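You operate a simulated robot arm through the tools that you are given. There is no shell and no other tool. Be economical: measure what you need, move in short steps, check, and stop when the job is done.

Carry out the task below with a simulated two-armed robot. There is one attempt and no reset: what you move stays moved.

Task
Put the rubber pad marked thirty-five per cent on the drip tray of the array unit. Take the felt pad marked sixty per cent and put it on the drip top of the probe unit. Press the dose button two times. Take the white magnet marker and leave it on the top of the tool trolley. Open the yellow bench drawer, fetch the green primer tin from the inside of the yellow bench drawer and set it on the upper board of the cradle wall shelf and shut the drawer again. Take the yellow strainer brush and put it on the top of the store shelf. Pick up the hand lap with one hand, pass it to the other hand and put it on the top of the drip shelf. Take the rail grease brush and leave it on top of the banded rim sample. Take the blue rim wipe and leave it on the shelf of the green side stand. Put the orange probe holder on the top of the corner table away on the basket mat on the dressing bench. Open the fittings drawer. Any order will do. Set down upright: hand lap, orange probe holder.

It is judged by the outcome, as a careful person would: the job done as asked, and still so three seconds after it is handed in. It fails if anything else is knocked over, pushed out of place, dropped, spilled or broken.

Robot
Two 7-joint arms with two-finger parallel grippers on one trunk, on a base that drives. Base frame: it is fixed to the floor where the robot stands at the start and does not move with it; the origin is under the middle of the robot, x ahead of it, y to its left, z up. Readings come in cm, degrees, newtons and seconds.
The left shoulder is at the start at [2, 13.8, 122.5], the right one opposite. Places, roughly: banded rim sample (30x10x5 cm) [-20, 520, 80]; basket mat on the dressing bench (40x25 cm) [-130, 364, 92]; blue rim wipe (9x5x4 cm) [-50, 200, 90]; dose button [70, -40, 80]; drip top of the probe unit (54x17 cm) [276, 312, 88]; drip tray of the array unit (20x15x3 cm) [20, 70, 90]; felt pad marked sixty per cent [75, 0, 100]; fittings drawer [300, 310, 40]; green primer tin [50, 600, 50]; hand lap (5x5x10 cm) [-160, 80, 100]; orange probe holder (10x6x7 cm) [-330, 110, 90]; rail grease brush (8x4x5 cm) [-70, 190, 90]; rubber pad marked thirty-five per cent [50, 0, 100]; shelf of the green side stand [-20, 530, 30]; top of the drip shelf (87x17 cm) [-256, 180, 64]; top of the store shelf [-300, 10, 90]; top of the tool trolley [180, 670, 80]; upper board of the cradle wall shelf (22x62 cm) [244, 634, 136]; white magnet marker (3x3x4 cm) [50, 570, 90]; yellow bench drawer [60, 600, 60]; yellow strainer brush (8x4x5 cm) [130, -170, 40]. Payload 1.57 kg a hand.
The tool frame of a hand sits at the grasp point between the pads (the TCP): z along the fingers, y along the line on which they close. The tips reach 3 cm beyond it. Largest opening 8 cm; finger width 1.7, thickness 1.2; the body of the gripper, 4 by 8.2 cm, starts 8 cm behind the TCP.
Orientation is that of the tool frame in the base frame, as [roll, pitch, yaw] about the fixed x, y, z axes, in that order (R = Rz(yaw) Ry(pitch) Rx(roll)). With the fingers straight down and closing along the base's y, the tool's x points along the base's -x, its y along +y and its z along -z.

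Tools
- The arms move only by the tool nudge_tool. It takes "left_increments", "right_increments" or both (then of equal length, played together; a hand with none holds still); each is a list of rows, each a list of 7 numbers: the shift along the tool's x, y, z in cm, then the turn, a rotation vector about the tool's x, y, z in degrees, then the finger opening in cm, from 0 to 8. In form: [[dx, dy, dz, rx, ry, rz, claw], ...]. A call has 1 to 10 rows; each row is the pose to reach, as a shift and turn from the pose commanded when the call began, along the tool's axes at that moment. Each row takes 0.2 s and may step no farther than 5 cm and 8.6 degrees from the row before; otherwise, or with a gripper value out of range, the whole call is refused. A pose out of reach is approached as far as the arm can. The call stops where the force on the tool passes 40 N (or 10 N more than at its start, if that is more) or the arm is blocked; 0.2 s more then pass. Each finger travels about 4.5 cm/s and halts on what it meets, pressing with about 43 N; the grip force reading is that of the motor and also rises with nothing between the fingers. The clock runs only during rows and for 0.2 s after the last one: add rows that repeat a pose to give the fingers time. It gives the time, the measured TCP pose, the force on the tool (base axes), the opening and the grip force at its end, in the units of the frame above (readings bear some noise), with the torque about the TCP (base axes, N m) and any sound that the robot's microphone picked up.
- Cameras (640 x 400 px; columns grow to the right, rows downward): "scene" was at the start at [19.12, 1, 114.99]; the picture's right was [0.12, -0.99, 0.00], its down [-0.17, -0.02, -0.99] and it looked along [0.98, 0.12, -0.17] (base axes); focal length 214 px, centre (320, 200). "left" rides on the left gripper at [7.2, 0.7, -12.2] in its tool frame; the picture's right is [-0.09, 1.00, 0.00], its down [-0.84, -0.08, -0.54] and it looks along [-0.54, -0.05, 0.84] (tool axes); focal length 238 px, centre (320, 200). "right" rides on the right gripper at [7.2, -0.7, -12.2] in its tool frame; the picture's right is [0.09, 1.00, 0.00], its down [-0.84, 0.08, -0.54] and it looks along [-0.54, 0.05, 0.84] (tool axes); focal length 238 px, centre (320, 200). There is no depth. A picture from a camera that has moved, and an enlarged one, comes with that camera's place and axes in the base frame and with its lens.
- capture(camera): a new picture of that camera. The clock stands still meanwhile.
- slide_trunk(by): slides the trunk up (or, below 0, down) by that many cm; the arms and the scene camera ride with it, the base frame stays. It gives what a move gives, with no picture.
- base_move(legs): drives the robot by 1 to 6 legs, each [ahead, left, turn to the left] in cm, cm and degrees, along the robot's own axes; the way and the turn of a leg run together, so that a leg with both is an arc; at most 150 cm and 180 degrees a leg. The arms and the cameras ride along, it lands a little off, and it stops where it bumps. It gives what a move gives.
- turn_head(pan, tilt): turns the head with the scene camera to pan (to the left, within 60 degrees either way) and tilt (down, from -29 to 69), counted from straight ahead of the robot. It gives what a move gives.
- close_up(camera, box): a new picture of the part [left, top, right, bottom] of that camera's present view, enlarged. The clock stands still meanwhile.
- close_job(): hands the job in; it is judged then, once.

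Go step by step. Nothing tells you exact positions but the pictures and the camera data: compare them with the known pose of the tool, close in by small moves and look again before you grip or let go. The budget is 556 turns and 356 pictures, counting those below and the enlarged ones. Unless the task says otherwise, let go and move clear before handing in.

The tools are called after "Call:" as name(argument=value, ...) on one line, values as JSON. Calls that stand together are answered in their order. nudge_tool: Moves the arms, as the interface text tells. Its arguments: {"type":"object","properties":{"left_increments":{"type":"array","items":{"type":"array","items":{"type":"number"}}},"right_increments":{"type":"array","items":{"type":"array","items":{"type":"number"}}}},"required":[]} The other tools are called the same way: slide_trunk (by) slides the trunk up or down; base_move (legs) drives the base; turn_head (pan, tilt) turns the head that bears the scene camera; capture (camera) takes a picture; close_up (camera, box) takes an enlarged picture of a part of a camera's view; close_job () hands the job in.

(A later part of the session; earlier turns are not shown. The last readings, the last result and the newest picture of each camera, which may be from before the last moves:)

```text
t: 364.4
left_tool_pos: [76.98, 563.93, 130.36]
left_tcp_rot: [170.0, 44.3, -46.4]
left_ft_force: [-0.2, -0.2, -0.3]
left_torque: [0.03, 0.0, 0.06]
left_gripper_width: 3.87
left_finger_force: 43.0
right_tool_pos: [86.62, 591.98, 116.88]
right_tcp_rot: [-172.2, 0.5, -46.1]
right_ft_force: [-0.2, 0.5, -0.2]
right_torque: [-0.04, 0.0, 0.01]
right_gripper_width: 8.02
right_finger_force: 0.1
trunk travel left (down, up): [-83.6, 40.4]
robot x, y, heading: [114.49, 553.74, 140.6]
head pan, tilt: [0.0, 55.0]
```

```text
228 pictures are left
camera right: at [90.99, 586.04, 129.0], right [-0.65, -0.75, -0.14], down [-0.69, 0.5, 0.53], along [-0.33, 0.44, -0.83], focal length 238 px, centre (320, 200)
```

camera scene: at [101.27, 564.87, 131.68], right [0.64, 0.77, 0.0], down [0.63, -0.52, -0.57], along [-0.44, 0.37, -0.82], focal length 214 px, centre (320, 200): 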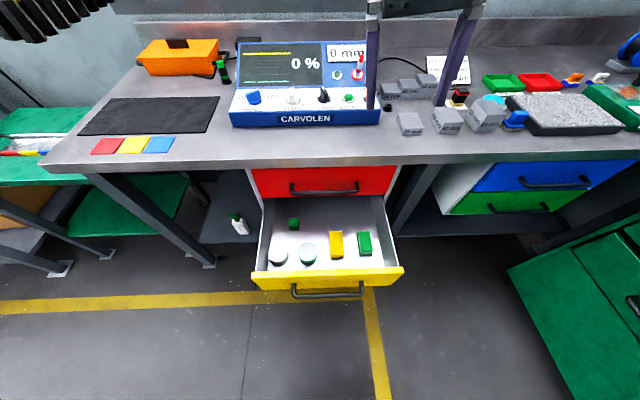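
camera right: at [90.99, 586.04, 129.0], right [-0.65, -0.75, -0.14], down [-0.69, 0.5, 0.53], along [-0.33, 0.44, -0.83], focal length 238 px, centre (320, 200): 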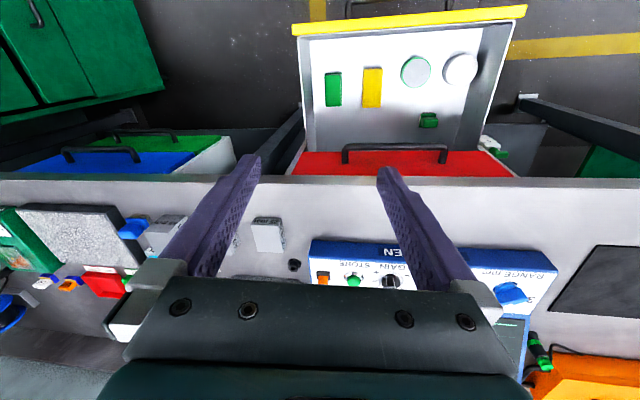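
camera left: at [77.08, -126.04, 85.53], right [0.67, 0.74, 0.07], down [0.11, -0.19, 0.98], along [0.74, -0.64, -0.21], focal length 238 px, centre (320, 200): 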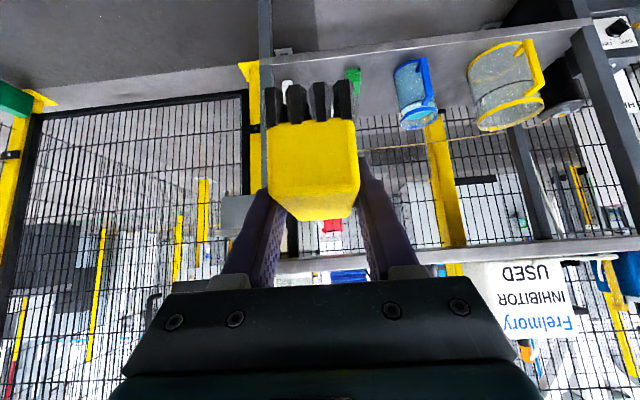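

Call:
close_up(camera="scene", box=[240, 190, 410, 310])

Call:
close_up(camera="right", box=[290, 0, 530, 150])

```text
3.33 times, centred on (325, 250) of scene
camera zoom: at [101.27, 564.87, 131.68], right [0.64, 0.77, 0.0], down [0.63, -0.52, -0.57], along [-0.44, 0.37, -0.82], focal length 715 px, centre (303, 33)
```

zoom: 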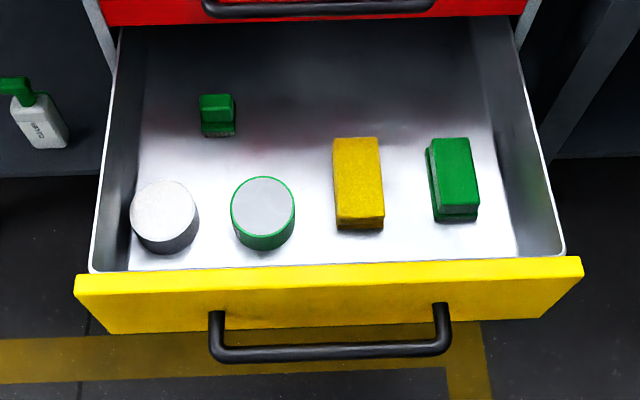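

```text
2.67 times, centred on (410, 75) of right
camera zoom: at [90.99, 586.04, 129.0], right [-0.65, -0.75, -0.14], down [-0.69, 0.5, 0.53], along [-0.33, 0.44, -0.83], focal length 636 px, centre (80, 533)
```

zoom: 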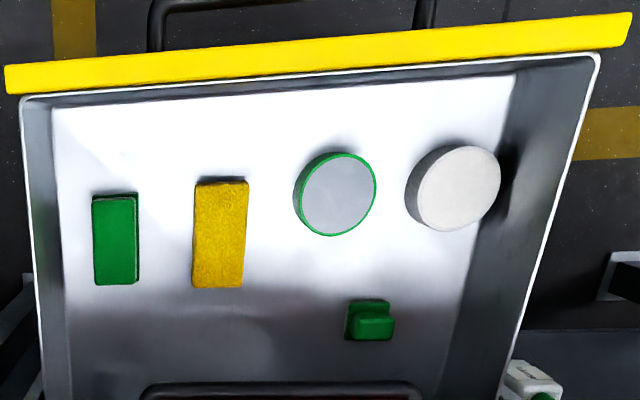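

The green-rimmed tin's lid is at about (78.7,578.9,64.5). I'll position the right hand over it and lower the trunk.

Call:
nudge_tool(right_increments=[[3, 0, 0, -2.6, 0, -2, 8], [6, 0, 0, -5.2, 0, -4, 8], [9, 0, 0, -7.8, 0, -6.6, 8]])

Call:
base_move(legs=[[0, 13, 0], [5, 0, 0]])

Call:
slide_trunk(by=-38)

Call:
capture(camera="right")

Call:
capture(camera="scene")

```text
t: 365.2
left_tool_pos: [77.01, 563.93, 130.44]
left_tcp_rot: [169.9, 44.4, -46.4]
left_ft_force: [-0.7, 0.0, 0.0]
left_torque: [-0.02, 0.02, 0.01]
left_gripper_width: 3.86
left_finger_force: 43.1
right_tool_pos: [92.89, 585.58, 117.04]
right_tcp_rot: [180.0, 0.0, -39.6]
right_ft_force: [0.2, -0.4, -0.5]
right_torque: [0.02, 0.01, -0.02]
right_gripper_width: 7.99
right_finger_force: 0.0
trunk travel left (down, up): [-83.6, 40.4]
robot x, y, heading: [114.93, 553.83, 140.4]
head pan, tilt: [0.0, 55.0]
```

```text
t: 367.1
left_tool_pos: [64.68, 557.0, 130.49]
left_tcp_rot: [169.8, 44.4, -46.5]
left_ft_force: [1.0, 0.0, -1.4]
left_torque: [-0.02, 0.0, -0.01]
left_gripper_width: 3.86
left_finger_force: 43.3
right_tool_pos: [80.63, 578.71, 116.94]
right_tcp_rot: [-180.0, 0.1, -39.6]
right_ft_force: [-0.2, 0.3, 0.3]
right_torque: [-0.01, -0.02, -0.01]
right_gripper_width: 7.99
right_finger_force: 0.1
trunk travel left (down, up): [-83.6, 40.4]
robot x, y, heading: [102.11, 547.55, 140.7]
head pan, tilt: [0.0, 55.0]
```

```text
t: 370.7
left_tool_pos: [64.67, 557.08, 92.47]
left_tcp_rot: [169.9, 44.4, -46.4]
left_ft_force: [0.9, -0.3, -1.1]
left_torque: [0.03, 0.01, -0.02]
left_gripper_width: 3.87
left_finger_force: 42.7
right_tool_pos: [80.55, 578.67, 78.97]
right_tcp_rot: [-179.9, 0.0, -39.4]
right_ft_force: [0.0, 0.8, -0.7]
right_torque: [0.01, 0.01, 0.03]
right_gripper_width: 8.0
right_finger_force: 0.1
trunk travel left (down, up): [-45.6, 78.4]
robot x, y, heading: [102.9, 547.02, 140.5]
head pan, tilt: [0.0, 55.0]
```

```text
225 pictures are left
camera right: at [86.59, 574.53, 91.15], right [-0.56, -0.83, 0.0], down [-0.7, 0.47, 0.54], along [-0.45, 0.31, -0.84], focal length 238 px, centre (320, 200)
```

right: 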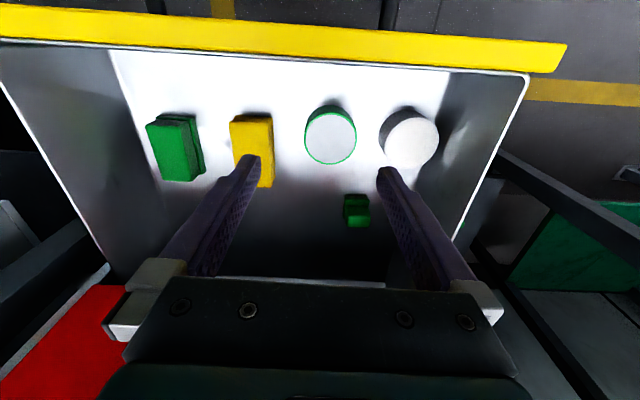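

```text
224 pictures are left
camera scene: at [88.99, 557.99, 93.68], right [0.64, 0.77, 0.0], down [0.63, -0.52, -0.57], along [-0.44, 0.37, -0.82], focal length 214 px, centre (320, 200)
```

scene: 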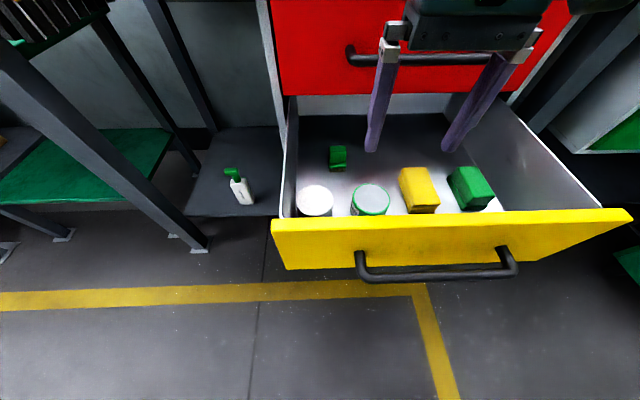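

Call:
nudge_tool(right_increments=[[-0.8, 0.6, 4, 0, 0, 0, 8], [-1.7, 1.3, 8, 0, 0, 0, 8], [-1.7, 1.3, 11, 0, 0, 0, 8]])

Call:
capture(camera="right")

```text
t: 371.5
left_tool_pos: [64.65, 557.05, 92.36]
left_tcp_rot: [169.9, 44.3, -46.4]
left_ft_force: [-0.5, 0.3, -0.6]
left_torque: [0.04, 0.05, 0.02]
left_gripper_width: 3.88
left_finger_force: 42.8
right_tool_pos: [78.61, 578.72, 67.75]
right_tcp_rot: [-179.9, 0.1, -39.4]
right_ft_force: [-0.5, 0.1, -0.2]
right_torque: [0.04, 0.04, 0.01]
right_gripper_width: 7.99
right_finger_force: 0.0
trunk travel left (down, up): [-45.6, 78.4]
robot x, y, heading: [102.12, 547.23, 140.6]
head pan, tilt: [0.0, 55.0]
```

```text
223 pictures are left
camera right: at [84.58, 574.54, 79.91], right [-0.56, -0.83, 0.0], down [-0.7, 0.47, 0.54], along [-0.45, 0.31, -0.84], focal length 238 px, centre (320, 200)
```

right: 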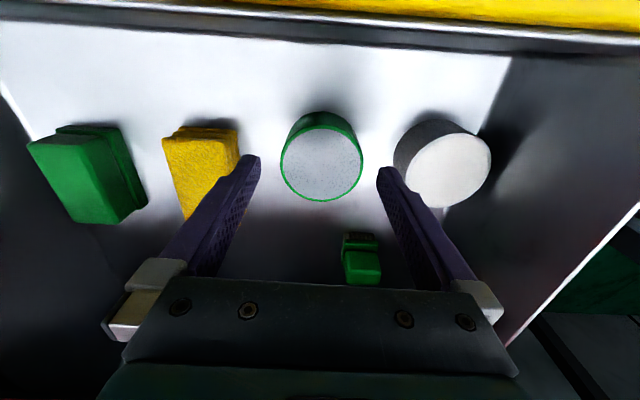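

Call:
nudge_tool(right_increments=[[0, 0, 2.5, 0, 0, 0, 8], [0, 0, 5, 0, 0, 0, 8], [0, 0, 6, 0, 0, 0, 8], [0, 0, 6, 0, 0, 0, 7], [0, 0, 6, 0, 0, 0, 5.5], [0, 0, 6, 0, 0, 0, 4], [0, 0, 6, 0, 0, 0, 4]])

Call:
capture(camera="right")

```text
t: 373.1
left_tool_pos: [64.55, 557.12, 92.53]
left_tcp_rot: [170.0, 44.4, -46.4]
left_ft_force: [-0.5, 0.6, -0.3]
left_torque: [0.01, -0.01, -0.02]
left_gripper_width: 3.86
left_finger_force: 43.1
right_tool_pos: [78.22, 578.68, 61.89]
right_tcp_rot: [-180.0, 0.2, -39.5]
right_ft_force: [0.6, -1.1, 19.0]
right_torque: [-0.14, -0.1, -0.02]
right_gripper_width: 6.51
right_finger_force: 36.2
trunk travel left (down, up): [-45.6, 78.4]
robot x, y, heading: [102.52, 547.15, 140.5]
head pan, tilt: [0.0, 55.0]
```

```text
222 pictures are left
camera right: at [84.3, 574.48, 74.1], right [-0.56, -0.83, 0.0], down [-0.69, 0.47, 0.54], along [-0.45, 0.31, -0.84], focal length 238 px, centre (320, 200)
```

right: 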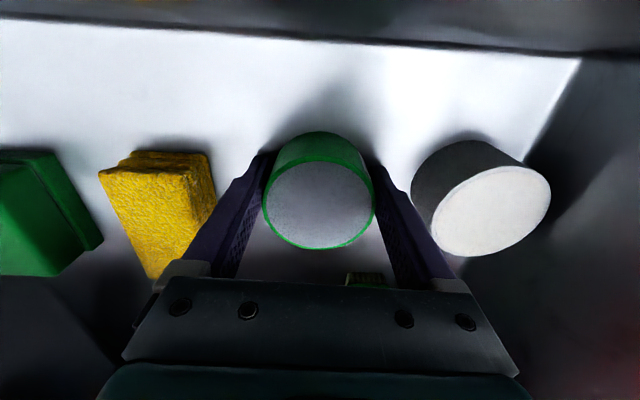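

Tin gripped. I'll lift it clear of the drawer.

Call:
nudge_tool(right_increments=[[0, 0, -2, 0, 0, 0, 4], [0, 0, -6, 0, 0, 0, 4], [0, 0, -10, 0, 0, 0, 4], [0, 0, -15, 0, 0, 0, 4], [0, 0, -19, 0, 0, 0, 4]])

Call:
base_move(legs=[[-22, 0, 0]])

Call:
capture(camera="scene")

```text
t: 374.3
left_tool_pos: [64.6, 557.08, 92.43]
left_tcp_rot: [169.9, 44.4, -46.4]
left_ft_force: [0.0, 0.6, -0.7]
left_torque: [0.01, -0.02, 0.0]
left_gripper_width: 3.88
left_finger_force: 42.8
right_tool_pos: [78.61, 578.5, 80.82]
right_tcp_rot: [-179.9, 0.0, -39.5]
right_ft_force: [0.4, 0.9, -2.2]
right_torque: [-0.04, -0.01, -0.01]
right_gripper_width: 6.49
right_finger_force: 43.6
trunk travel left (down, up): [-45.6, 78.4]
robot x, y, heading: [102.44, 547.34, 140.3]
head pan, tilt: [0.0, 55.0]
```

```text
t: 376.0
left_tool_pos: [81.29, 543.49, 92.51]
left_tcp_rot: [169.8, 44.5, -46.6]
left_ft_force: [1.4, 0.0, -0.7]
left_torque: [0.01, 0.02, -0.02]
left_gripper_width: 3.88
left_finger_force: 43.0
right_tool_pos: [95.17, 564.84, 80.75]
right_tcp_rot: [-180.0, 0.0, -39.7]
right_ft_force: [0.3, -0.4, -3.1]
right_torque: [-0.03, 0.0, -0.02]
right_gripper_width: 6.48
right_finger_force: 43.0
trunk travel left (down, up): [-45.6, 78.4]
robot x, y, heading: [118.96, 533.36, 140.1]
head pan, tilt: [0.0, 55.0]
```

```text
221 pictures are left
camera scene: at [105.63, 544.27, 93.66], right [0.64, 0.77, 0.0], down [0.63, -0.52, -0.57], along [-0.44, 0.37, -0.82], focal length 214 px, centre (320, 200)
```

scene: 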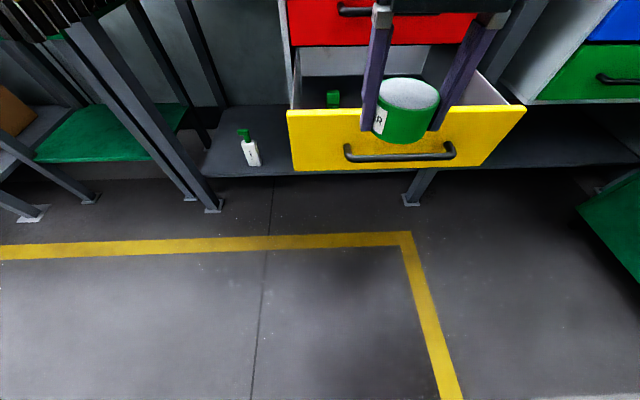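

The tin (labelled primer) is out. Its target, the upper wall board at z≈136, is set back above a unit, so I'll first raise the trunk and test how far the right hand reaches.

Call:
slide_trunk(by=40)

Call:
slide_trunk(by=16)

Call:
nudge_tool(right_increments=[[-4, 0, 0, 0, 0, 0, 4], [-8, 0, 0, 0, 0, 0, 4], [-12, 0, 0, 0, 0, 0, 4], [-16, 0, 0, 0, 0, 0, 4], [-20, 0, 0, 0, 0, 0, 4]])

```text
t: 379.8
left_tool_pos: [81.29, 543.4, 132.48]
left_tcp_rot: [169.9, 44.5, -46.6]
left_ft_force: [-0.4, -1.0, -0.4]
left_torque: [0.02, 0.04, 0.03]
left_gripper_width: 3.86
left_finger_force: 43.4
right_tool_pos: [95.28, 564.79, 120.73]
right_tcp_rot: [180.0, -0.1, -39.7]
right_ft_force: [0.5, -0.6, -2.8]
right_torque: [-0.01, 0.03, 0.04]
right_gripper_width: 6.47
right_finger_force: 42.5
trunk travel left (down, up): [-85.6, 38.4]
robot x, y, heading: [118.92, 533.55, 140.2]
head pan, tilt: [0.0, 55.0]
```

```text
t: 381.7
left_tool_pos: [81.3, 543.49, 148.34]
left_tcp_rot: [169.9, 44.5, -46.7]
left_ft_force: [-0.4, 0.0, -1.0]
left_torque: [-0.01, 0.01, 0.01]
left_gripper_width: 3.88
left_finger_force: 42.8
right_tool_pos: [95.16, 564.8, 136.76]
right_tcp_rot: [-180.0, 0.0, -39.7]
right_ft_force: [-0.1, 0.5, -2.2]
right_torque: [-0.08, -0.02, 0.03]
right_gripper_width: 6.49
right_finger_force: 43.2
trunk travel left (down, up): [-101.6, 22.4]
robot x, y, heading: [118.88, 532.88, 140.2]
head pan, tilt: [0.0, 55.0]
```

```text
t: 382.9
left_tool_pos: [81.21, 543.49, 148.4]
left_tcp_rot: [169.9, 44.4, -46.6]
left_ft_force: [-0.5, -0.9, -0.2]
left_torque: [0.02, 0.04, -0.03]
left_gripper_width: 3.88
left_finger_force: 43.0
right_tool_pos: [89.85, 572.24, 137.63]
right_tcp_rot: [179.9, 0.0, -39.6]
right_ft_force: [-0.3, 0.1, -1.3]
right_torque: [-0.04, 0.03, -0.01]
right_gripper_width: 6.49
right_finger_force: 43.0
right hand out of reach, approached as far as the arm can: row 3, 4, 5
trunk travel left (down, up): [-101.6, 22.4]
robot x, y, heading: [118.73, 533.4, 140.2]
head pan, tilt: [0.0, 55.0]
```

Call:
nudge_tool(right_increments=[[3, 0, 0, 0, 0, 0, 4], [6, 0, 0, 0, 0, 0, 4], [9, 0, 0, 0, 0, 0, 4]])

Call:
base_move(legs=[[0, 0, -33], [0, -75, 0]])

Call:
turn_head(pan=-50, tilt=25)

Call:
capture(camera="scene")

```text
t: 383.7
left_tool_pos: [81.27, 543.47, 148.41]
left_tcp_rot: [170.0, 44.4, -46.6]
left_ft_force: [0.4, 0.3, -0.4]
left_torque: [-0.03, 0.0, 0.02]
left_gripper_width: 3.9
left_finger_force: 43.2
right_tool_pos: [96.23, 566.31, 137.64]
right_tcp_rot: [-179.9, 0.1, -39.8]
right_ft_force: [-0.2, 0.1, -2.0]
right_torque: [0.0, -0.01, 0.04]
right_gripper_width: 6.51
right_finger_force: 42.9
trunk travel left (down, up): [-101.6, 22.4]
robot x, y, heading: [118.87, 533.59, 140.2]
head pan, tilt: [0.0, 55.0]
```

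```text
t: 389.2
left_tool_pos: [160.92, 583.93, 148.44]
left_tcp_rot: [169.9, 44.5, -78.9]
left_ft_force: [-0.8, 0.7, -0.5]
left_torque: [0.01, -0.01, -0.03]
left_gripper_width: 3.87
left_finger_force: 43.0
right_tool_pos: [185.72, 595.14, 137.69]
right_tcp_rot: [179.9, -0.1, -71.9]
right_ft_force: [-0.9, 1.1, -2.1]
right_torque: [-0.03, -0.03, -0.01]
right_gripper_width: 6.47
right_finger_force: 43.1
trunk travel left (down, up): [-101.6, 22.4]
robot x, y, heading: [187.95, 555.3, 108.4]
head pan, tilt: [0.0, 55.0]
```

```text
t: 390.4
left_tool_pos: [161.09, 583.82, 148.4]
left_tcp_rot: [169.8, 44.4, -78.7]
left_ft_force: [-0.3, -0.2, -1.7]
left_torque: [0.02, 0.02, 0.04]
left_gripper_width: 3.88
left_finger_force: 42.9
right_tool_pos: [185.76, 595.16, 137.76]
right_tcp_rot: [179.9, 0.0, -71.9]
right_ft_force: [0.0, 0.3, -2.2]
right_torque: [-0.01, 0.01, 0.01]
right_gripper_width: 6.5
right_finger_force: 43.4
trunk travel left (down, up): [-101.6, 22.4]
robot x, y, heading: [187.48, 554.98, 108.0]
head pan, tilt: [-50.0, 25.0]
```

```text
220 pictures are left
camera scene: at [189.18, 572.49, 154.06], right [0.85, -0.53, 0.0], down [-0.22, -0.36, -0.91], along [0.48, 0.77, -0.42], focal length 214 px, centre (320, 200)
```

scene: 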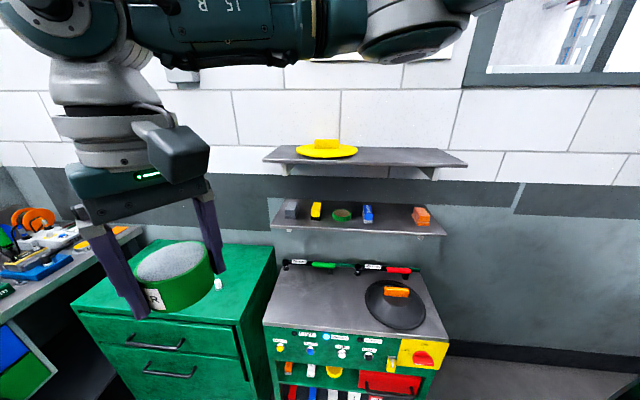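

The upper board has free space right of the yellow plate, around (252,619.5). I'll raise the tin and move the base so the right shoulder leads.

Call:
nudge_tool(right_increments=[[0, 0, -4, 0, 0, 0, 4], [0, 0, -8, 0, 0, 0, 4], [0, 0, -11, 0, 0, 0, 4]])

Call:
base_move(legs=[[0, -33, 0], [14, 0, 0]])

Call:
capture(camera="scene")

```text
t: 391.2
left_tool_pos: [160.9, 583.83, 148.56]
left_tcp_rot: [169.9, 44.4, -78.8]
left_ft_force: [-0.4, -0.2, -0.4]
left_torque: [-0.01, 0.0, -0.05]
left_gripper_width: 3.88
left_finger_force: 42.8
right_tool_pos: [185.76, 595.23, 148.66]
right_tcp_rot: [-179.9, 0.0, -71.9]
right_ft_force: [-0.2, -0.4, -2.6]
right_torque: [-0.01, -0.03, 0.0]
right_gripper_width: 6.49
right_finger_force: 43.2
trunk travel left (down, up): [-101.6, 22.4]
robot x, y, heading: [187.29, 555.11, 108.1]
head pan, tilt: [-50.0, 25.0]
```

```text
t: 394.3
left_tool_pos: [188.39, 607.17, 148.47]
left_tcp_rot: [169.9, 44.3, -79.0]
left_ft_force: [-0.3, 0.5, 0.0]
left_torque: [0.06, 0.04, 0.0]
left_gripper_width: 3.89
left_finger_force: 43.4
right_tool_pos: [213.29, 618.41, 148.6]
right_tcp_rot: [180.0, 0.0, -72.3]
right_ft_force: [-0.6, 1.4, -2.6]
right_torque: [-0.07, -0.01, -0.03]
right_gripper_width: 6.49
right_finger_force: 43.3
trunk travel left (down, up): [-101.6, 22.4]
robot x, y, heading: [214.8, 578.58, 107.6]
head pan, tilt: [-50.0, 25.0]
```

```text
219 pictures are left
camera scene: at [216.54, 595.56, 154.07], right [0.84, -0.53, 0.0], down [-0.23, -0.36, -0.91], along [0.48, 0.77, -0.42], focal length 214 px, centre (320, 200)
```

scene: 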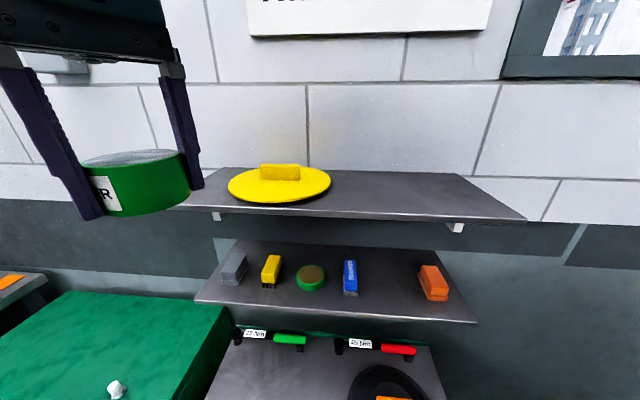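

Call:
nudge_tool(right_increments=[[0.6, -4.3, 0, 0, 0, 4.5, 4], [1.2, -8.6, 0, 0, 0, 9, 4], [2, -12.9, 0, 0, 0, 13.5, 4], [3, -17.2, 0, 0, 0, 18, 4], [4.2, -21.5, 0, 0, 0, 22.5, 4], [5.6, -25.8, 0, 0, 0, 27, 4], [7.4, -30, 0, 0, 0, 31.5, 4], [9.2, -34.2, 0, 0, 0, 36, 4], [11, -38.2, 0, 0, 0, 40, 4]])

Call:
capture(camera="scene")

```text
t: 396.3
left_tool_pos: [188.42, 607.04, 148.54]
left_tcp_rot: [169.8, 44.4, -79.2]
left_ft_force: [-0.1, 0.2, -0.1]
left_torque: [-0.02, -0.02, -0.02]
left_gripper_width: 3.88
left_finger_force: 43.2
right_tool_pos: [252.87, 619.35, 148.78]
right_tcp_rot: [180.0, -0.1, -112.3]
right_ft_force: [0.9, 0.0, -2.3]
right_torque: [-0.01, 0.04, 0.0]
right_gripper_width: 6.45
right_finger_force: 42.4
trunk travel left (down, up): [-101.6, 22.4]
robot x, y, heading: [214.82, 578.26, 107.9]
head pan, tilt: [-50.0, 25.0]
```

```text
218 pictures are left
camera scene: at [216.53, 595.56, 154.07], right [0.84, -0.53, 0.0], down [-0.23, -0.36, -0.91], along [0.48, 0.77, -0.42], focal length 214 px, centre (320, 200)
```

scene: 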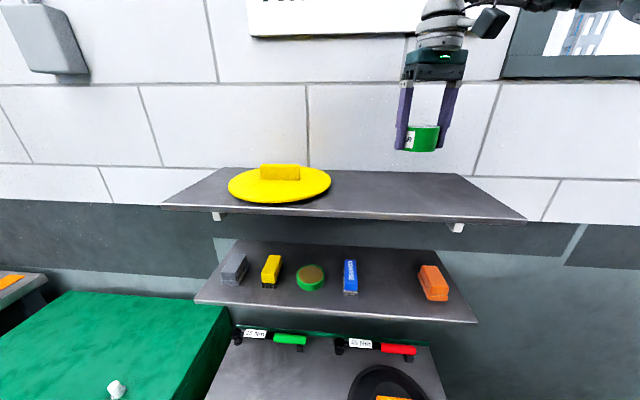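

Call:
nudge_tool(right_increments=[[0, 0, 2.5, 0, 0, 0, 4], [0, 0, 5, 0, 0, 0, 4]])

Call:
capture(camera="right")

Call:
close_up(camera="scene", box=[340, 90, 540, 230])

```text
t: 396.9
left_tool_pos: [188.49, 607.12, 148.47]
left_tcp_rot: [169.8, 44.5, -79.1]
left_ft_force: [0.6, 0.0, -0.6]
left_torque: [0.02, 0.0, -0.01]
left_gripper_width: 3.88
left_finger_force: 43.2
right_tool_pos: [252.83, 619.49, 143.68]
right_tcp_rot: [-179.9, 0.2, -112.1]
right_ft_force: [-0.2, -0.4, -2.3]
right_torque: [-0.02, 0.04, -0.03]
right_gripper_width: 6.48
right_finger_force: 42.7
trunk travel left (down, up): [-101.6, 22.4]
robot x, y, heading: [214.68, 578.23, 107.5]
head pan, tilt: [-50.0, 25.0]
```

```text
217 pictures are left
camera right: at [250.75, 612.46, 155.82], right [-0.96, 0.29, 0.0], down [0.24, 0.8, 0.54], along [0.16, 0.52, -0.84], focal length 238 px, centre (320, 200)
```

right: 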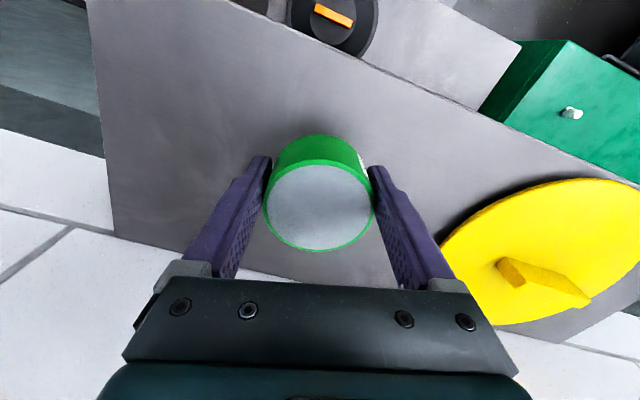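

```text
2.86 times, centred on (440, 160) of scene
camera zoom: at [216.54, 595.56, 154.07], right [0.84, -0.53, 0.0], down [-0.23, -0.36, -0.91], along [0.48, 0.77, -0.42], focal length 613 px, centre (-23, 314)
```

zoom: 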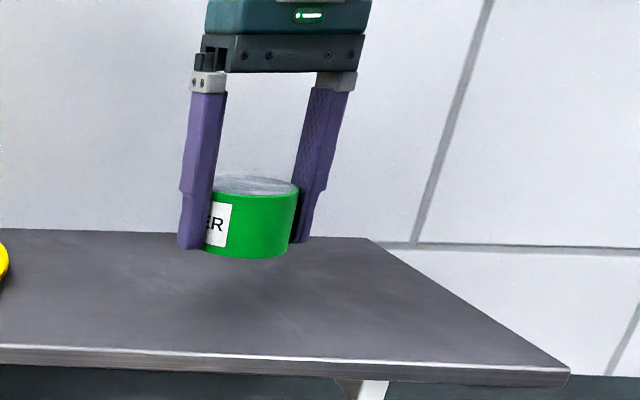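

Call:
nudge_tool(right_increments=[[0, 0, 1.5, 0, 0, 0, 4], [0, 0, 2.3, 0, 0, 0, 4], [0, 0, 3, 0, 0, 0, 4], [0, 0, 3.6, 0, 0, 0, 4], [0, 0, 4.2, 0, 0, 0, 4], [0, 0, 4.8, 0, 0, 0, 4], [0, 0, 5.4, 0, 0, 0, 4]])

Call:
close_up(camera="scene", box=[340, 90, 540, 230])

```text
t: 398.4
left_tool_pos: [188.46, 607.14, 148.56]
left_tcp_rot: [170.0, 44.5, -79.0]
left_ft_force: [-0.4, -0.2, -0.9]
left_torque: [0.02, -0.02, -0.01]
left_gripper_width: 3.89
left_finger_force: 42.3
right_tool_pos: [253.04, 619.78, 139.06]
right_tcp_rot: [179.7, 0.5, -112.4]
right_ft_force: [-1.5, -2.3, 18.1]
right_torque: [-0.49, -0.19, 0.0]
right_gripper_width: 6.47
right_finger_force: 42.8
trunk travel left (down, up): [-101.6, 22.4]
robot x, y, heading: [214.79, 578.28, 107.6]
head pan, tilt: [-50.0, 25.0]
stopped in row 7 (right hand): the force on the tool passed its limit at 44 N (the readings are from after the stop); the commanded pose is now the measured one
```

```text
2.86 times, centred on (440, 160) of scene
camera zoom: at [216.58, 595.58, 154.11], right [0.84, -0.54, 0.0], down [-0.22, -0.36, -0.91], along [0.49, 0.77, -0.42], focal length 613 px, centre (-23, 314)
```

zoom: 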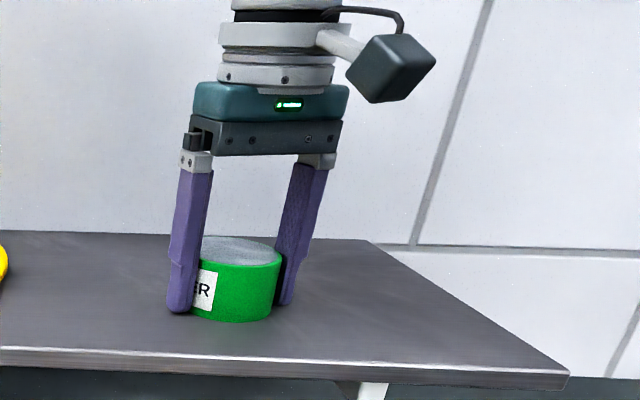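

On the board. Release, rise and draw the hand back.

Call:
nudge_tool(right_increments=[[0, 0, -0.2, 0, 0, 0, 7], [0, 0, -0.2, 0, 0, 0, 8], [0, 0, -0.2, 0, 0, 0, 8], [0, 0, -3, 0, 0, 0, 8], [0, 0, -6.5, 0, 0, 0, 8], [0, 0, -10, 0, 0, 0, 8]])

Call:
nudge_tool(right_increments=[[1, 4.2, 0, 0, 0, -4.5, 6], [2, 8.4, 0, 0, 0, -9, 5], [3, 12.6, 0, 0, 0, -13.5, 5], [5, 16.5, 0, 0, 0, -18, 5], [7, 20.2, 0, 0, 0, -22.5, 5], [9.5, 23.6, 0, 0, 0, -27, 5], [12, 27, 0, 0, 0, -31.5, 5], [14.5, 30, 0, 0, 0, -36, 5], [17, 33, 0, 0, 0, -40, 5]])

Call:
capture(camera="scene")

```text
t: 399.8
left_tool_pos: [188.33, 607.09, 148.37]
left_tcp_rot: [169.9, 44.4, -79.1]
left_ft_force: [0.1, -0.3, 0.4]
left_torque: [0.01, 0.0, 0.0]
left_gripper_width: 3.89
left_finger_force: 42.8
right_tool_pos: [253.14, 619.57, 148.55]
right_tcp_rot: [179.8, 0.2, -112.4]
right_ft_force: [-0.4, 0.8, 0.4]
right_torque: [0.02, -0.01, 0.01]
right_gripper_width: 7.99
right_finger_force: 0.2
trunk travel left (down, up): [-101.6, 22.4]
robot x, y, heading: [214.7, 578.26, 107.6]
head pan, tilt: [-50.0, 25.0]
```

```text
t: 401.8
left_tool_pos: [188.5, 607.12, 148.6]
left_tcp_rot: [169.9, 44.4, -79.1]
left_ft_force: [0.9, -0.9, -0.7]
left_torque: [0.06, -0.01, 0.04]
left_gripper_width: 3.87
left_finger_force: 43.3
right_tool_pos: [215.84, 616.21, 148.84]
right_tcp_rot: [179.9, 0.4, -72.3]
right_ft_force: [-0.5, -0.4, 0.3]
right_torque: [-0.04, -0.02, 0.0]
right_gripper_width: 4.99
right_finger_force: 0.1
trunk travel left (down, up): [-101.6, 22.4]
robot x, y, heading: [214.78, 578.3, 107.3]
head pan, tilt: [-50.0, 25.0]
```

```text
214 pictures are left
camera scene: at [216.54, 595.55, 154.07], right [0.84, -0.54, 0.0], down [-0.23, -0.36, -0.91], along [0.48, 0.77, -0.42], focal length 214 px, centre (320, 200)
```

scene: 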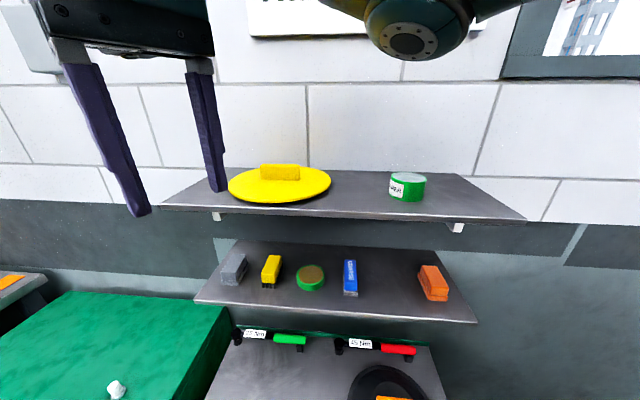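

Tin stands on the upper board. Now back to shut the yellow drawer; I'll drive back in front of it and prepare the right hand as a pusher.

Call:
base_move(legs=[[-14, 0, 0], [0, 33, 0], [0, 0, 33], [15, 53, 0]])

Call:
slide_trunk(by=-40)

Call:
turn_head(pan=0, tilt=35)

Call:
capture(camera="scene")

```text
t: 409.4
left_tool_pos: [103.3, 532.83, 148.41]
left_tcp_rot: [169.8, 44.4, -46.8]
left_ft_force: [-0.2, 0.2, -0.6]
left_torque: [-0.01, 0.0, 0.01]
left_gripper_width: 3.87
left_finger_force: 42.9
right_tool_pos: [121.57, 555.31, 148.94]
right_tcp_rot: [180.0, 0.3, -40.0]
right_ft_force: [-0.1, -0.3, -0.4]
right_torque: [-0.03, -0.01, -0.01]
right_gripper_width: 5.01
right_finger_force: 0.1
trunk travel left (down, up): [-101.6, 22.4]
robot x, y, heading: [140.98, 522.47, 139.9]
head pan, tilt: [-50.0, 25.0]
```

```text
t: 413.2
left_tool_pos: [103.22, 532.83, 108.48]
left_tcp_rot: [169.8, 44.3, -46.9]
left_ft_force: [-0.5, 0.5, -1.5]
left_torque: [0.0, -0.04, 0.02]
left_gripper_width: 3.89
left_finger_force: 42.9
right_tool_pos: [121.51, 555.19, 108.9]
right_tcp_rot: [179.9, 0.4, -40.0]
right_ft_force: [0.0, -0.6, 0.5]
right_torque: [0.0, 0.03, -0.02]
right_gripper_width: 4.97
right_finger_force: 0.1
trunk travel left (down, up): [-61.6, 62.4]
robot x, y, heading: [141.07, 522.76, 140.1]
head pan, tilt: [-50.0, 25.0]
```

```text
t: 414.4
left_tool_pos: [103.25, 532.85, 108.48]
left_tcp_rot: [169.8, 44.4, -46.9]
left_ft_force: [0.6, 0.8, -0.4]
left_torque: [-0.01, 0.02, -0.01]
left_gripper_width: 3.88
left_finger_force: 43.1
right_tool_pos: [121.6, 555.21, 108.88]
right_tcp_rot: [180.0, 0.4, -40.0]
right_ft_force: [0.3, -0.3, -0.8]
right_torque: [0.0, 0.01, -0.04]
right_gripper_width: 5.0
right_finger_force: 0.1
trunk travel left (down, up): [-61.6, 62.4]
robot x, y, heading: [140.66, 522.79, 139.8]
head pan, tilt: [0.0, 35.0]
```

```text
213 pictures are left
camera scene: at [126.45, 534.64, 112.5], right [0.64, 0.77, 0.0], down [0.44, -0.37, -0.82], along [-0.63, 0.53, -0.57], focal length 214 px, centre (320, 200)
```

scene: 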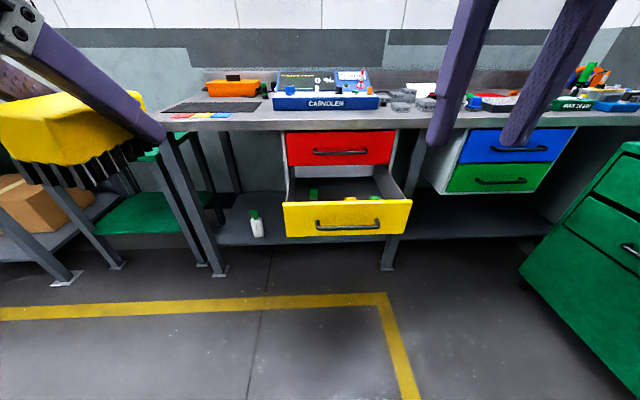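

Call:
slide_trunk(by=-25)

Call:
nudge_tool(right_increments=[[0, 0.5, 3, 0, -7.5, 0, 3], [0, 1, 6, 0, -15, 0, 1], [0, 1.5, 9, 0, -22.5, 0, 0], [0, 2, 12, 0, -30, 0, 0], [0, 2.5, 15, 0, -37.5, 0, 0], [0, 3, 18, 0, -45, 0, 0], [0, 3, 20, 0, -50, 0, 0]])

Call:
base_move(legs=[[30, 0, 0]])

Call:
capture(camera="scene")

Call:
capture(camera="right")

```text
t: 417.0
left_tool_pos: [103.24, 532.84, 83.48]
left_tcp_rot: [169.8, 44.5, -46.8]
left_ft_force: [-0.3, 0.5, -0.5]
left_torque: [0.0, 0.01, 0.0]
left_gripper_width: 3.89
left_finger_force: 43.1
right_tool_pos: [121.51, 555.32, 83.93]
right_tcp_rot: [179.9, 0.4, -40.0]
right_ft_force: [0.0, -0.1, 0.1]
right_torque: [-0.05, 0.03, 0.0]
right_gripper_width: 4.99
right_finger_force: 0.1
trunk travel left (down, up): [-36.6, 87.4]
robot x, y, heading: [141.22, 522.89, 140.0]
head pan, tilt: [0.0, 35.0]
```

```text
t: 418.6
left_tool_pos: [103.57, 532.78, 83.5]
left_tcp_rot: [170.0, 44.3, -46.7]
left_ft_force: [0.0, -0.9, -0.3]
left_torque: [0.02, 0.05, 0.03]
left_gripper_width: 3.89
left_finger_force: 43.0
right_tool_pos: [118.84, 552.32, 64.54]
right_tcp_rot: [-179.9, 50.4, -40.0]
right_ft_force: [0.5, 0.2, 0.0]
right_torque: [-0.04, 0.03, 0.04]
right_gripper_width: 0.0
right_finger_force: 21.2
right hand out of reach, approached as far as the arm can: row 7
trunk travel left (down, up): [-36.6, 87.4]
robot x, y, heading: [141.06, 522.45, 140.1]
head pan, tilt: [0.0, 35.0]
```

```text
t: 420.6
left_tool_pos: [80.32, 552.41, 83.44]
left_tcp_rot: [169.8, 44.4, -47.1]
left_ft_force: [-0.4, 0.7, -0.3]
left_torque: [0.03, -0.02, 0.03]
left_gripper_width: 3.9
left_finger_force: 43.0
right_tool_pos: [95.66, 571.68, 64.54]
right_tcp_rot: [-180.0, 50.1, -40.2]
right_ft_force: [-0.4, -0.3, -0.7]
right_torque: [0.03, -0.02, 0.01]
right_gripper_width: 0.0
right_finger_force: 21.1
trunk travel left (down, up): [-36.6, 87.4]
robot x, y, heading: [118.26, 541.63, 139.7]
head pan, tilt: [0.0, 35.0]
```

```text
212 pictures are left
camera scene: at [103.45, 554.08, 87.5], right [0.65, 0.76, 0.0], down [0.44, -0.37, -0.82], along [-0.63, 0.53, -0.57], focal length 214 px, centre (320, 200)
```

scene: 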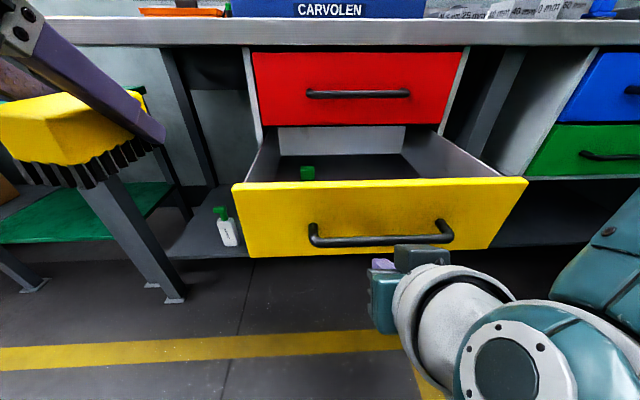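

```text
211 pictures are left
camera right: at [106.72, 563.08, 66.77], right [-0.6, -0.8, -0.07], down [-0.14, 0.02, 0.99], along [-0.79, 0.6, -0.12], focal length 238 px, centre (320, 200)
```

right: 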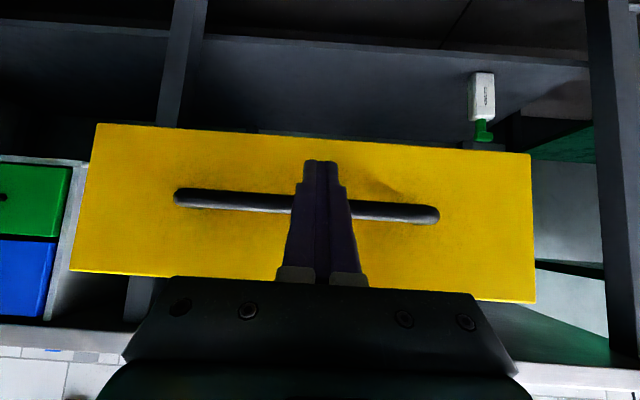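

Call:
nudge_tool(left_increments=[[1.4, 0, -2.5, 0, 0, 0, 2], [2.8, 0, -5, 0, 0, 0, 2], [4.2, 0, -7.5, 0, 0, 0, 2], [5, 0, -10, 0, 0, 0, 2]])

Call:
base_move(legs=[[10, 0, 0]])

Call:
capture(camera="scene")

```text
t: 421.8
left_tool_pos: [82.52, 552.6, 83.31]
left_tcp_rot: [161.0, 44.1, -51.1]
left_ft_force: [-1.2, 0.0, -0.8]
left_torque: [0.0, -0.01, 0.05]
left_gripper_width: 3.88
left_finger_force: 43.1
left hand out of reach, approached as far as the arm can: row 1, 2, 3, 4
right_tool_pos: [95.51, 571.74, 64.41]
right_tcp_rot: [-179.9, 50.3, -40.4]
right_ft_force: [-0.2, 0.4, -0.1]
right_torque: [-0.01, -0.01, 0.02]
right_gripper_width: 0.0
right_finger_force: 21.2
trunk travel left (down, up): [-36.6, 87.4]
robot x, y, heading: [118.37, 542.55, 139.8]
head pan, tilt: [0.0, 35.0]
stopped in row 4 (left hand): the arm was blocked; the commanded pose is now the measured one
```

```text
t: 423.0
left_tool_pos: [75.04, 559.06, 83.26]
left_tcp_rot: [161.0, 44.1, -51.0]
left_ft_force: [-0.2, 0.8, 0.2]
left_torque: [-0.02, 0.01, -0.01]
left_gripper_width: 3.89
left_finger_force: 42.6
right_tool_pos: [87.89, 578.21, 64.42]
right_tcp_rot: [-179.9, 50.3, -40.4]
right_ft_force: [0.4, 1.2, 0.3]
right_torque: [-0.01, 0.0, -0.02]
right_gripper_width: 0.0
right_finger_force: 21.7
trunk travel left (down, up): [-36.6, 87.4]
robot x, y, heading: [110.17, 548.53, 139.8]
head pan, tilt: [0.0, 35.0]
```

```text
210 pictures are left
camera scene: at [95.75, 560.55, 87.51], right [0.64, 0.76, 0.0], down [0.44, -0.37, -0.82], along [-0.63, 0.53, -0.57], focal length 214 px, centre (320, 200)
```

scene: 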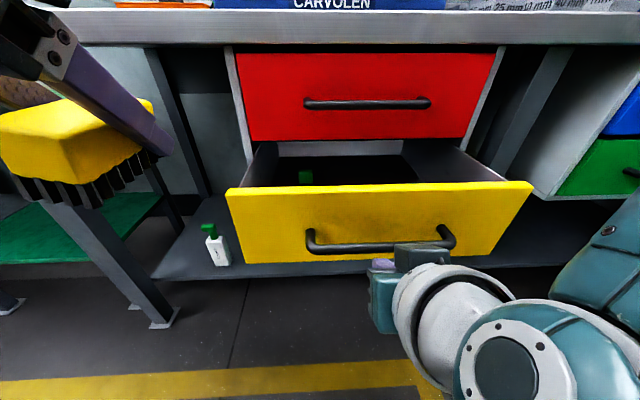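

Call:
base_move(legs=[[14, 0, 0]])

Call:
capture(camera="scene")

```text
t: 424.3
left_tool_pos: [64.33, 567.69, 83.17]
left_tcp_rot: [160.9, 44.1, -51.0]
left_ft_force: [0.1, 0.5, -0.8]
left_torque: [-0.02, -0.01, 0.0]
left_gripper_width: 3.84
left_finger_force: 43.0
right_tool_pos: [77.38, 586.93, 64.64]
right_tcp_rot: [-179.9, 50.4, -40.2]
right_ft_force: [0.1, 0.7, -0.1]
right_torque: [0.0, 0.01, 0.01]
right_gripper_width: 0.02
right_finger_force: 21.0
trunk travel left (down, up): [-36.6, 87.4]
robot x, y, heading: [99.45, 557.46, 139.9]
head pan, tilt: [0.0, 35.0]
```

```text
209 pictures are left
camera scene: at [85.29, 569.31, 87.51], right [0.64, 0.77, 0.0], down [0.44, -0.37, -0.82], along [-0.63, 0.53, -0.57], focal length 214 px, centre (320, 200)
```

scene: 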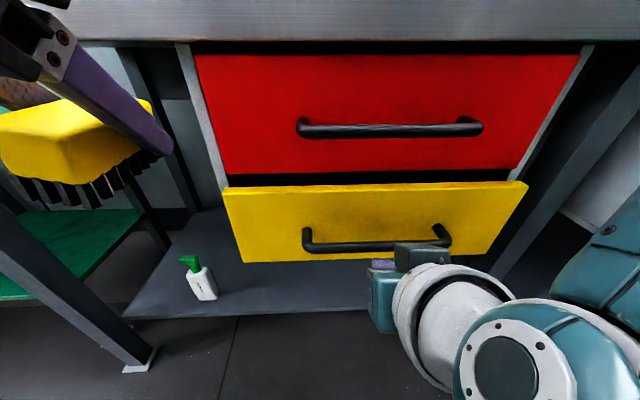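

Call:
nudge_tool(right_increments=[[-1.3, 0, 1.5, 0, 0, 0, 0], [-2.6, 0, 3.1, 0, 0, 0, 0], [-3.5, 0, 4.2, 0, 0, 0, 0], [-4.2, 0, 5, 0, 0, 0, 0], [-4.8, 0, 5.8, 0, 0, 0, 0]])

Call:
capture(camera="scene")

```text
t: 425.5
left_tool_pos: [65.3, 567.03, 82.8]
left_tcp_rot: [161.0, 43.5, -50.9]
left_ft_force: [-0.9, -0.4, -0.9]
left_torque: [0.03, 0.0, -0.05]
left_gripper_width: 3.88
left_finger_force: 43.3
right_tool_pos: [73.01, 590.48, 63.76]
right_tcp_rot: [-179.9, 49.0, -40.0]
right_ft_force: [26.3, -20.0, -16.0]
right_torque: [0.15, 0.11, 0.03]
right_gripper_width: 0.0
right_finger_force: 21.3
trunk travel left (down, up): [-36.6, 87.4]
robot x, y, heading: [100.09, 556.94, 140.2]
head pan, tilt: [0.0, 35.0]
```

```text
208 pictures are left
camera scene: at [86.11, 568.66, 87.29], right [0.64, 0.77, 0.0], down [0.45, -0.37, -0.81], along [-0.62, 0.52, -0.58], focal length 214 px, centre (320, 200)
```

scene: 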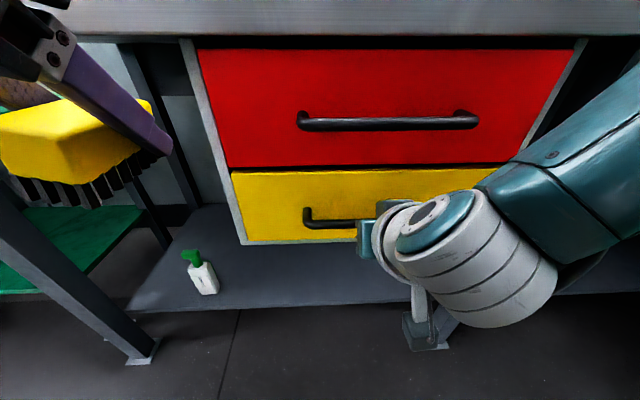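

The yellow drawer is shut. I'll pull the hand off and back away.

Call:
nudge_tool(right_increments=[[2, 0, -2.4, 0, 0, 0, 0], [4, 0, -4.8, 0, 0, 0, 0]])

Call:
base_move(legs=[[-45, 0, 0]])

Call:
slide_trunk(by=40)

Call:
nudge_tool(right_increments=[[0, 0, -2, 0, 8, 0, 3], [0, 0, -4, 0, 16, 0, 5], [0, 0, -6, 0, 24, 0, 5], [0, 0, -8, 0, 32, 0, 5], [0, 0, -9, 0, 40, 0, 5], [0, 0, -10, 0, 48, 0, 5]])

Call:
turn_head(pan=20, tilt=30)

Call:
capture(camera="scene")

```text
t: 426.1
left_tool_pos: [64.45, 567.61, 83.29]
left_tcp_rot: [160.8, 44.0, -51.0]
left_ft_force: [0.5, -0.1, -0.7]
left_torque: [0.01, 0.01, 0.0]
left_gripper_width: 3.88
left_finger_force: 42.6
right_tool_pos: [76.42, 587.94, 64.49]
right_tcp_rot: [179.9, 50.6, -40.5]
right_ft_force: [-0.3, -0.2, -0.1]
right_torque: [0.0, 0.0, 0.0]
right_gripper_width: 0.02
right_finger_force: 21.8
trunk travel left (down, up): [-36.6, 87.4]
robot x, y, heading: [100.09, 557.34, 140.3]
head pan, tilt: [0.0, 35.0]
```

```text
t: 428.8
left_tool_pos: [99.15, 538.77, 83.27]
left_tcp_rot: [160.8, 44.1, -51.3]
left_ft_force: [0.1, 0.0, -0.6]
left_torque: [0.0, 0.0, 0.0]
left_gripper_width: 3.89
left_finger_force: 42.9
right_tool_pos: [111.39, 558.73, 64.38]
right_tcp_rot: [-179.9, 50.3, -40.6]
right_ft_force: [0.6, 0.0, -0.2]
right_torque: [-0.01, 0.01, 0.02]
right_gripper_width: 0.0
right_finger_force: 21.1
trunk travel left (down, up): [-36.6, 87.4]
robot x, y, heading: [134.42, 528.18, 139.5]
head pan, tilt: [0.0, 35.0]
```

```text
t: 432.6
left_tool_pos: [98.96, 538.76, 123.17]
left_tcp_rot: [160.8, 44.0, -51.3]
left_ft_force: [0.2, 0.1, -0.5]
left_torque: [0.02, 0.04, 0.0]
left_gripper_width: 3.87
left_finger_force: 43.1
right_tool_pos: [111.38, 558.86, 104.37]
right_tcp_rot: [-179.9, 50.3, -40.6]
right_ft_force: [-0.6, -0.1, -0.9]
right_torque: [0.02, -0.02, -0.03]
right_gripper_width: 0.0
right_finger_force: 21.5
trunk travel left (down, up): [-76.6, 47.4]
robot x, y, heading: [134.16, 528.06, 139.8]
head pan, tilt: [0.0, 35.0]
```

```text
t: 434.2
left_tool_pos: [99.03, 538.71, 123.13]
left_tcp_rot: [160.6, 44.0, -51.4]
left_ft_force: [-0.5, -0.1, -0.9]
left_torque: [0.0, -0.02, 0.0]
left_gripper_width: 3.87
left_finger_force: 43.3
right_tool_pos: [119.35, 551.75, 108.29]
right_tcp_rot: [-179.7, -3.2, -40.0]
right_ft_force: [-0.1, -0.5, -0.8]
right_torque: [0.0, 0.03, 0.02]
right_gripper_width: 5.01
right_finger_force: 0.1
trunk travel left (down, up): [-76.6, 47.4]
robot x, y, heading: [135.1, 528.11, 139.7]
head pan, tilt: [0.0, 35.0]
stopped in row 6 (right hand): the arm was blocked; the commanded pose is now the measured one
```

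```text
t: 435.1
left_tool_pos: [98.8, 538.56, 123.39]
left_tcp_rot: [160.9, 44.5, -51.1]
left_ft_force: [-0.1, -0.5, -0.6]
left_torque: [0.0, 0.02, -0.01]
left_gripper_width: 3.88
left_finger_force: 43.3
right_tool_pos: [119.21, 551.7, 108.24]
right_tcp_rot: [-179.8, -3.3, -40.0]
right_ft_force: [1.5, 0.9, 0.1]
right_torque: [-0.01, -0.03, 0.0]
right_gripper_width: 4.98
right_finger_force: 0.1
trunk travel left (down, up): [-76.6, 47.4]
robot x, y, heading: [134.44, 528.0, 139.6]
head pan, tilt: [20.0, 30.0]
```

```text
207 pictures are left
camera scene: at [119.34, 539.6, 127.82], right [0.57, 0.82, 0.0], down [0.45, -0.31, -0.84], along [-0.69, 0.48, -0.54], focal length 214 px, centre (320, 200)
```

scene: 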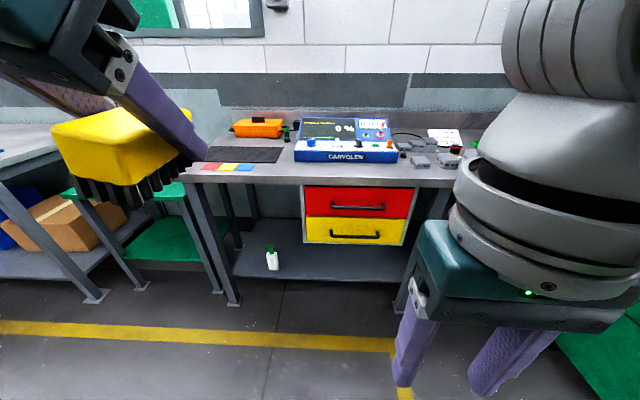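

Call:
nudge_tool(right_increments=[[-2.5, -2, 0, 0, 0, 0, 5], [-5, -4, 0, 0, 0, 0, 5], [-8, -5, 0, 0, -3, 0, 5]])

Call:
base_move(legs=[[-15, 0, 0], [0, 0, 85]])

Call:
turn_head(pan=0, tilt=18)

Call:
capture(camera="scene")

```text
t: 435.9
left_tool_pos: [98.95, 538.58, 123.29]
left_tcp_rot: [160.8, 44.4, -50.9]
left_ft_force: [0.2, 0.3, 0.0]
left_torque: [0.03, 0.01, 0.0]
left_gripper_width: 3.89
left_finger_force: 43.3
right_tool_pos: [116.18, 560.6, 107.7]
right_tcp_rot: [-179.9, -0.1, -39.9]
right_ft_force: [0.5, -0.3, 0.1]
right_torque: [0.01, 0.01, 0.01]
right_gripper_width: 4.99
right_finger_force: 0.2
trunk travel left (down, up): [-76.6, 47.4]
robot x, y, heading: [134.21, 528.31, 139.6]
head pan, tilt: [20.0, 30.0]
```

```text
t: 440.9
left_tool_pos: [132.91, 483.77, 123.22]
left_tcp_rot: [160.8, 44.2, 34.9]
left_ft_force: [-0.1, -0.5, -0.4]
left_torque: [-0.02, 0.05, 0.0]
left_gripper_width: 3.88
left_finger_force: 43.0
right_tool_pos: [112.19, 502.69, 107.7]
right_tcp_rot: [-179.9, -0.1, 46.0]
right_ft_force: [0.0, 0.2, -0.8]
right_torque: [0.02, 0.02, 0.03]
right_gripper_width: 5.0
right_finger_force: 0.0
trunk travel left (down, up): [-76.6, 47.4]
robot x, y, heading: [145.92, 518.0, -134.3]
head pan, tilt: [20.0, 30.0]
```

```text
t: 441.8
left_tool_pos: [132.86, 483.75, 123.16]
left_tcp_rot: [160.8, 44.2, 34.7]
left_ft_force: [0.7, -0.2, -0.2]
left_torque: [0.0, 0.0, 0.0]
left_gripper_width: 3.88
left_finger_force: 42.9
right_tool_pos: [112.18, 502.64, 107.8]
right_tcp_rot: [-179.7, -0.2, 45.9]
right_ft_force: [0.1, -0.4, 0.0]
right_torque: [0.0, 0.0, 0.01]
right_gripper_width: 4.98
right_finger_force: 0.1
trunk travel left (down, up): [-76.6, 47.4]
robot x, y, heading: [146.15, 518.38, -134.6]
head pan, tilt: [0.0, 18.0]
```

```text
206 pictures are left
camera scene: at [132.21, 504.44, 130.2], right [-0.71, 0.7, 0.0], down [0.22, 0.22, -0.95], along [-0.67, -0.68, -0.31], focal length 214 px, centre (320, 200)
```

scene: 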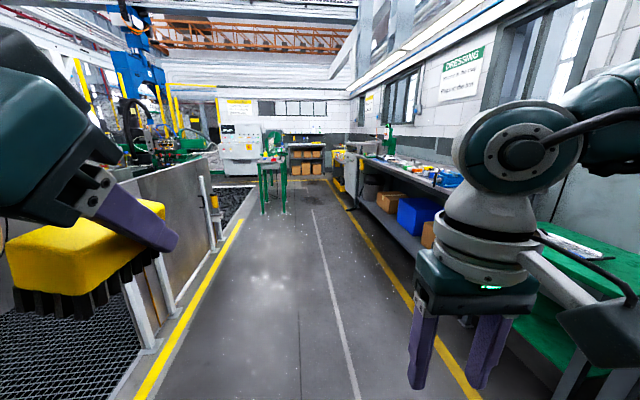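

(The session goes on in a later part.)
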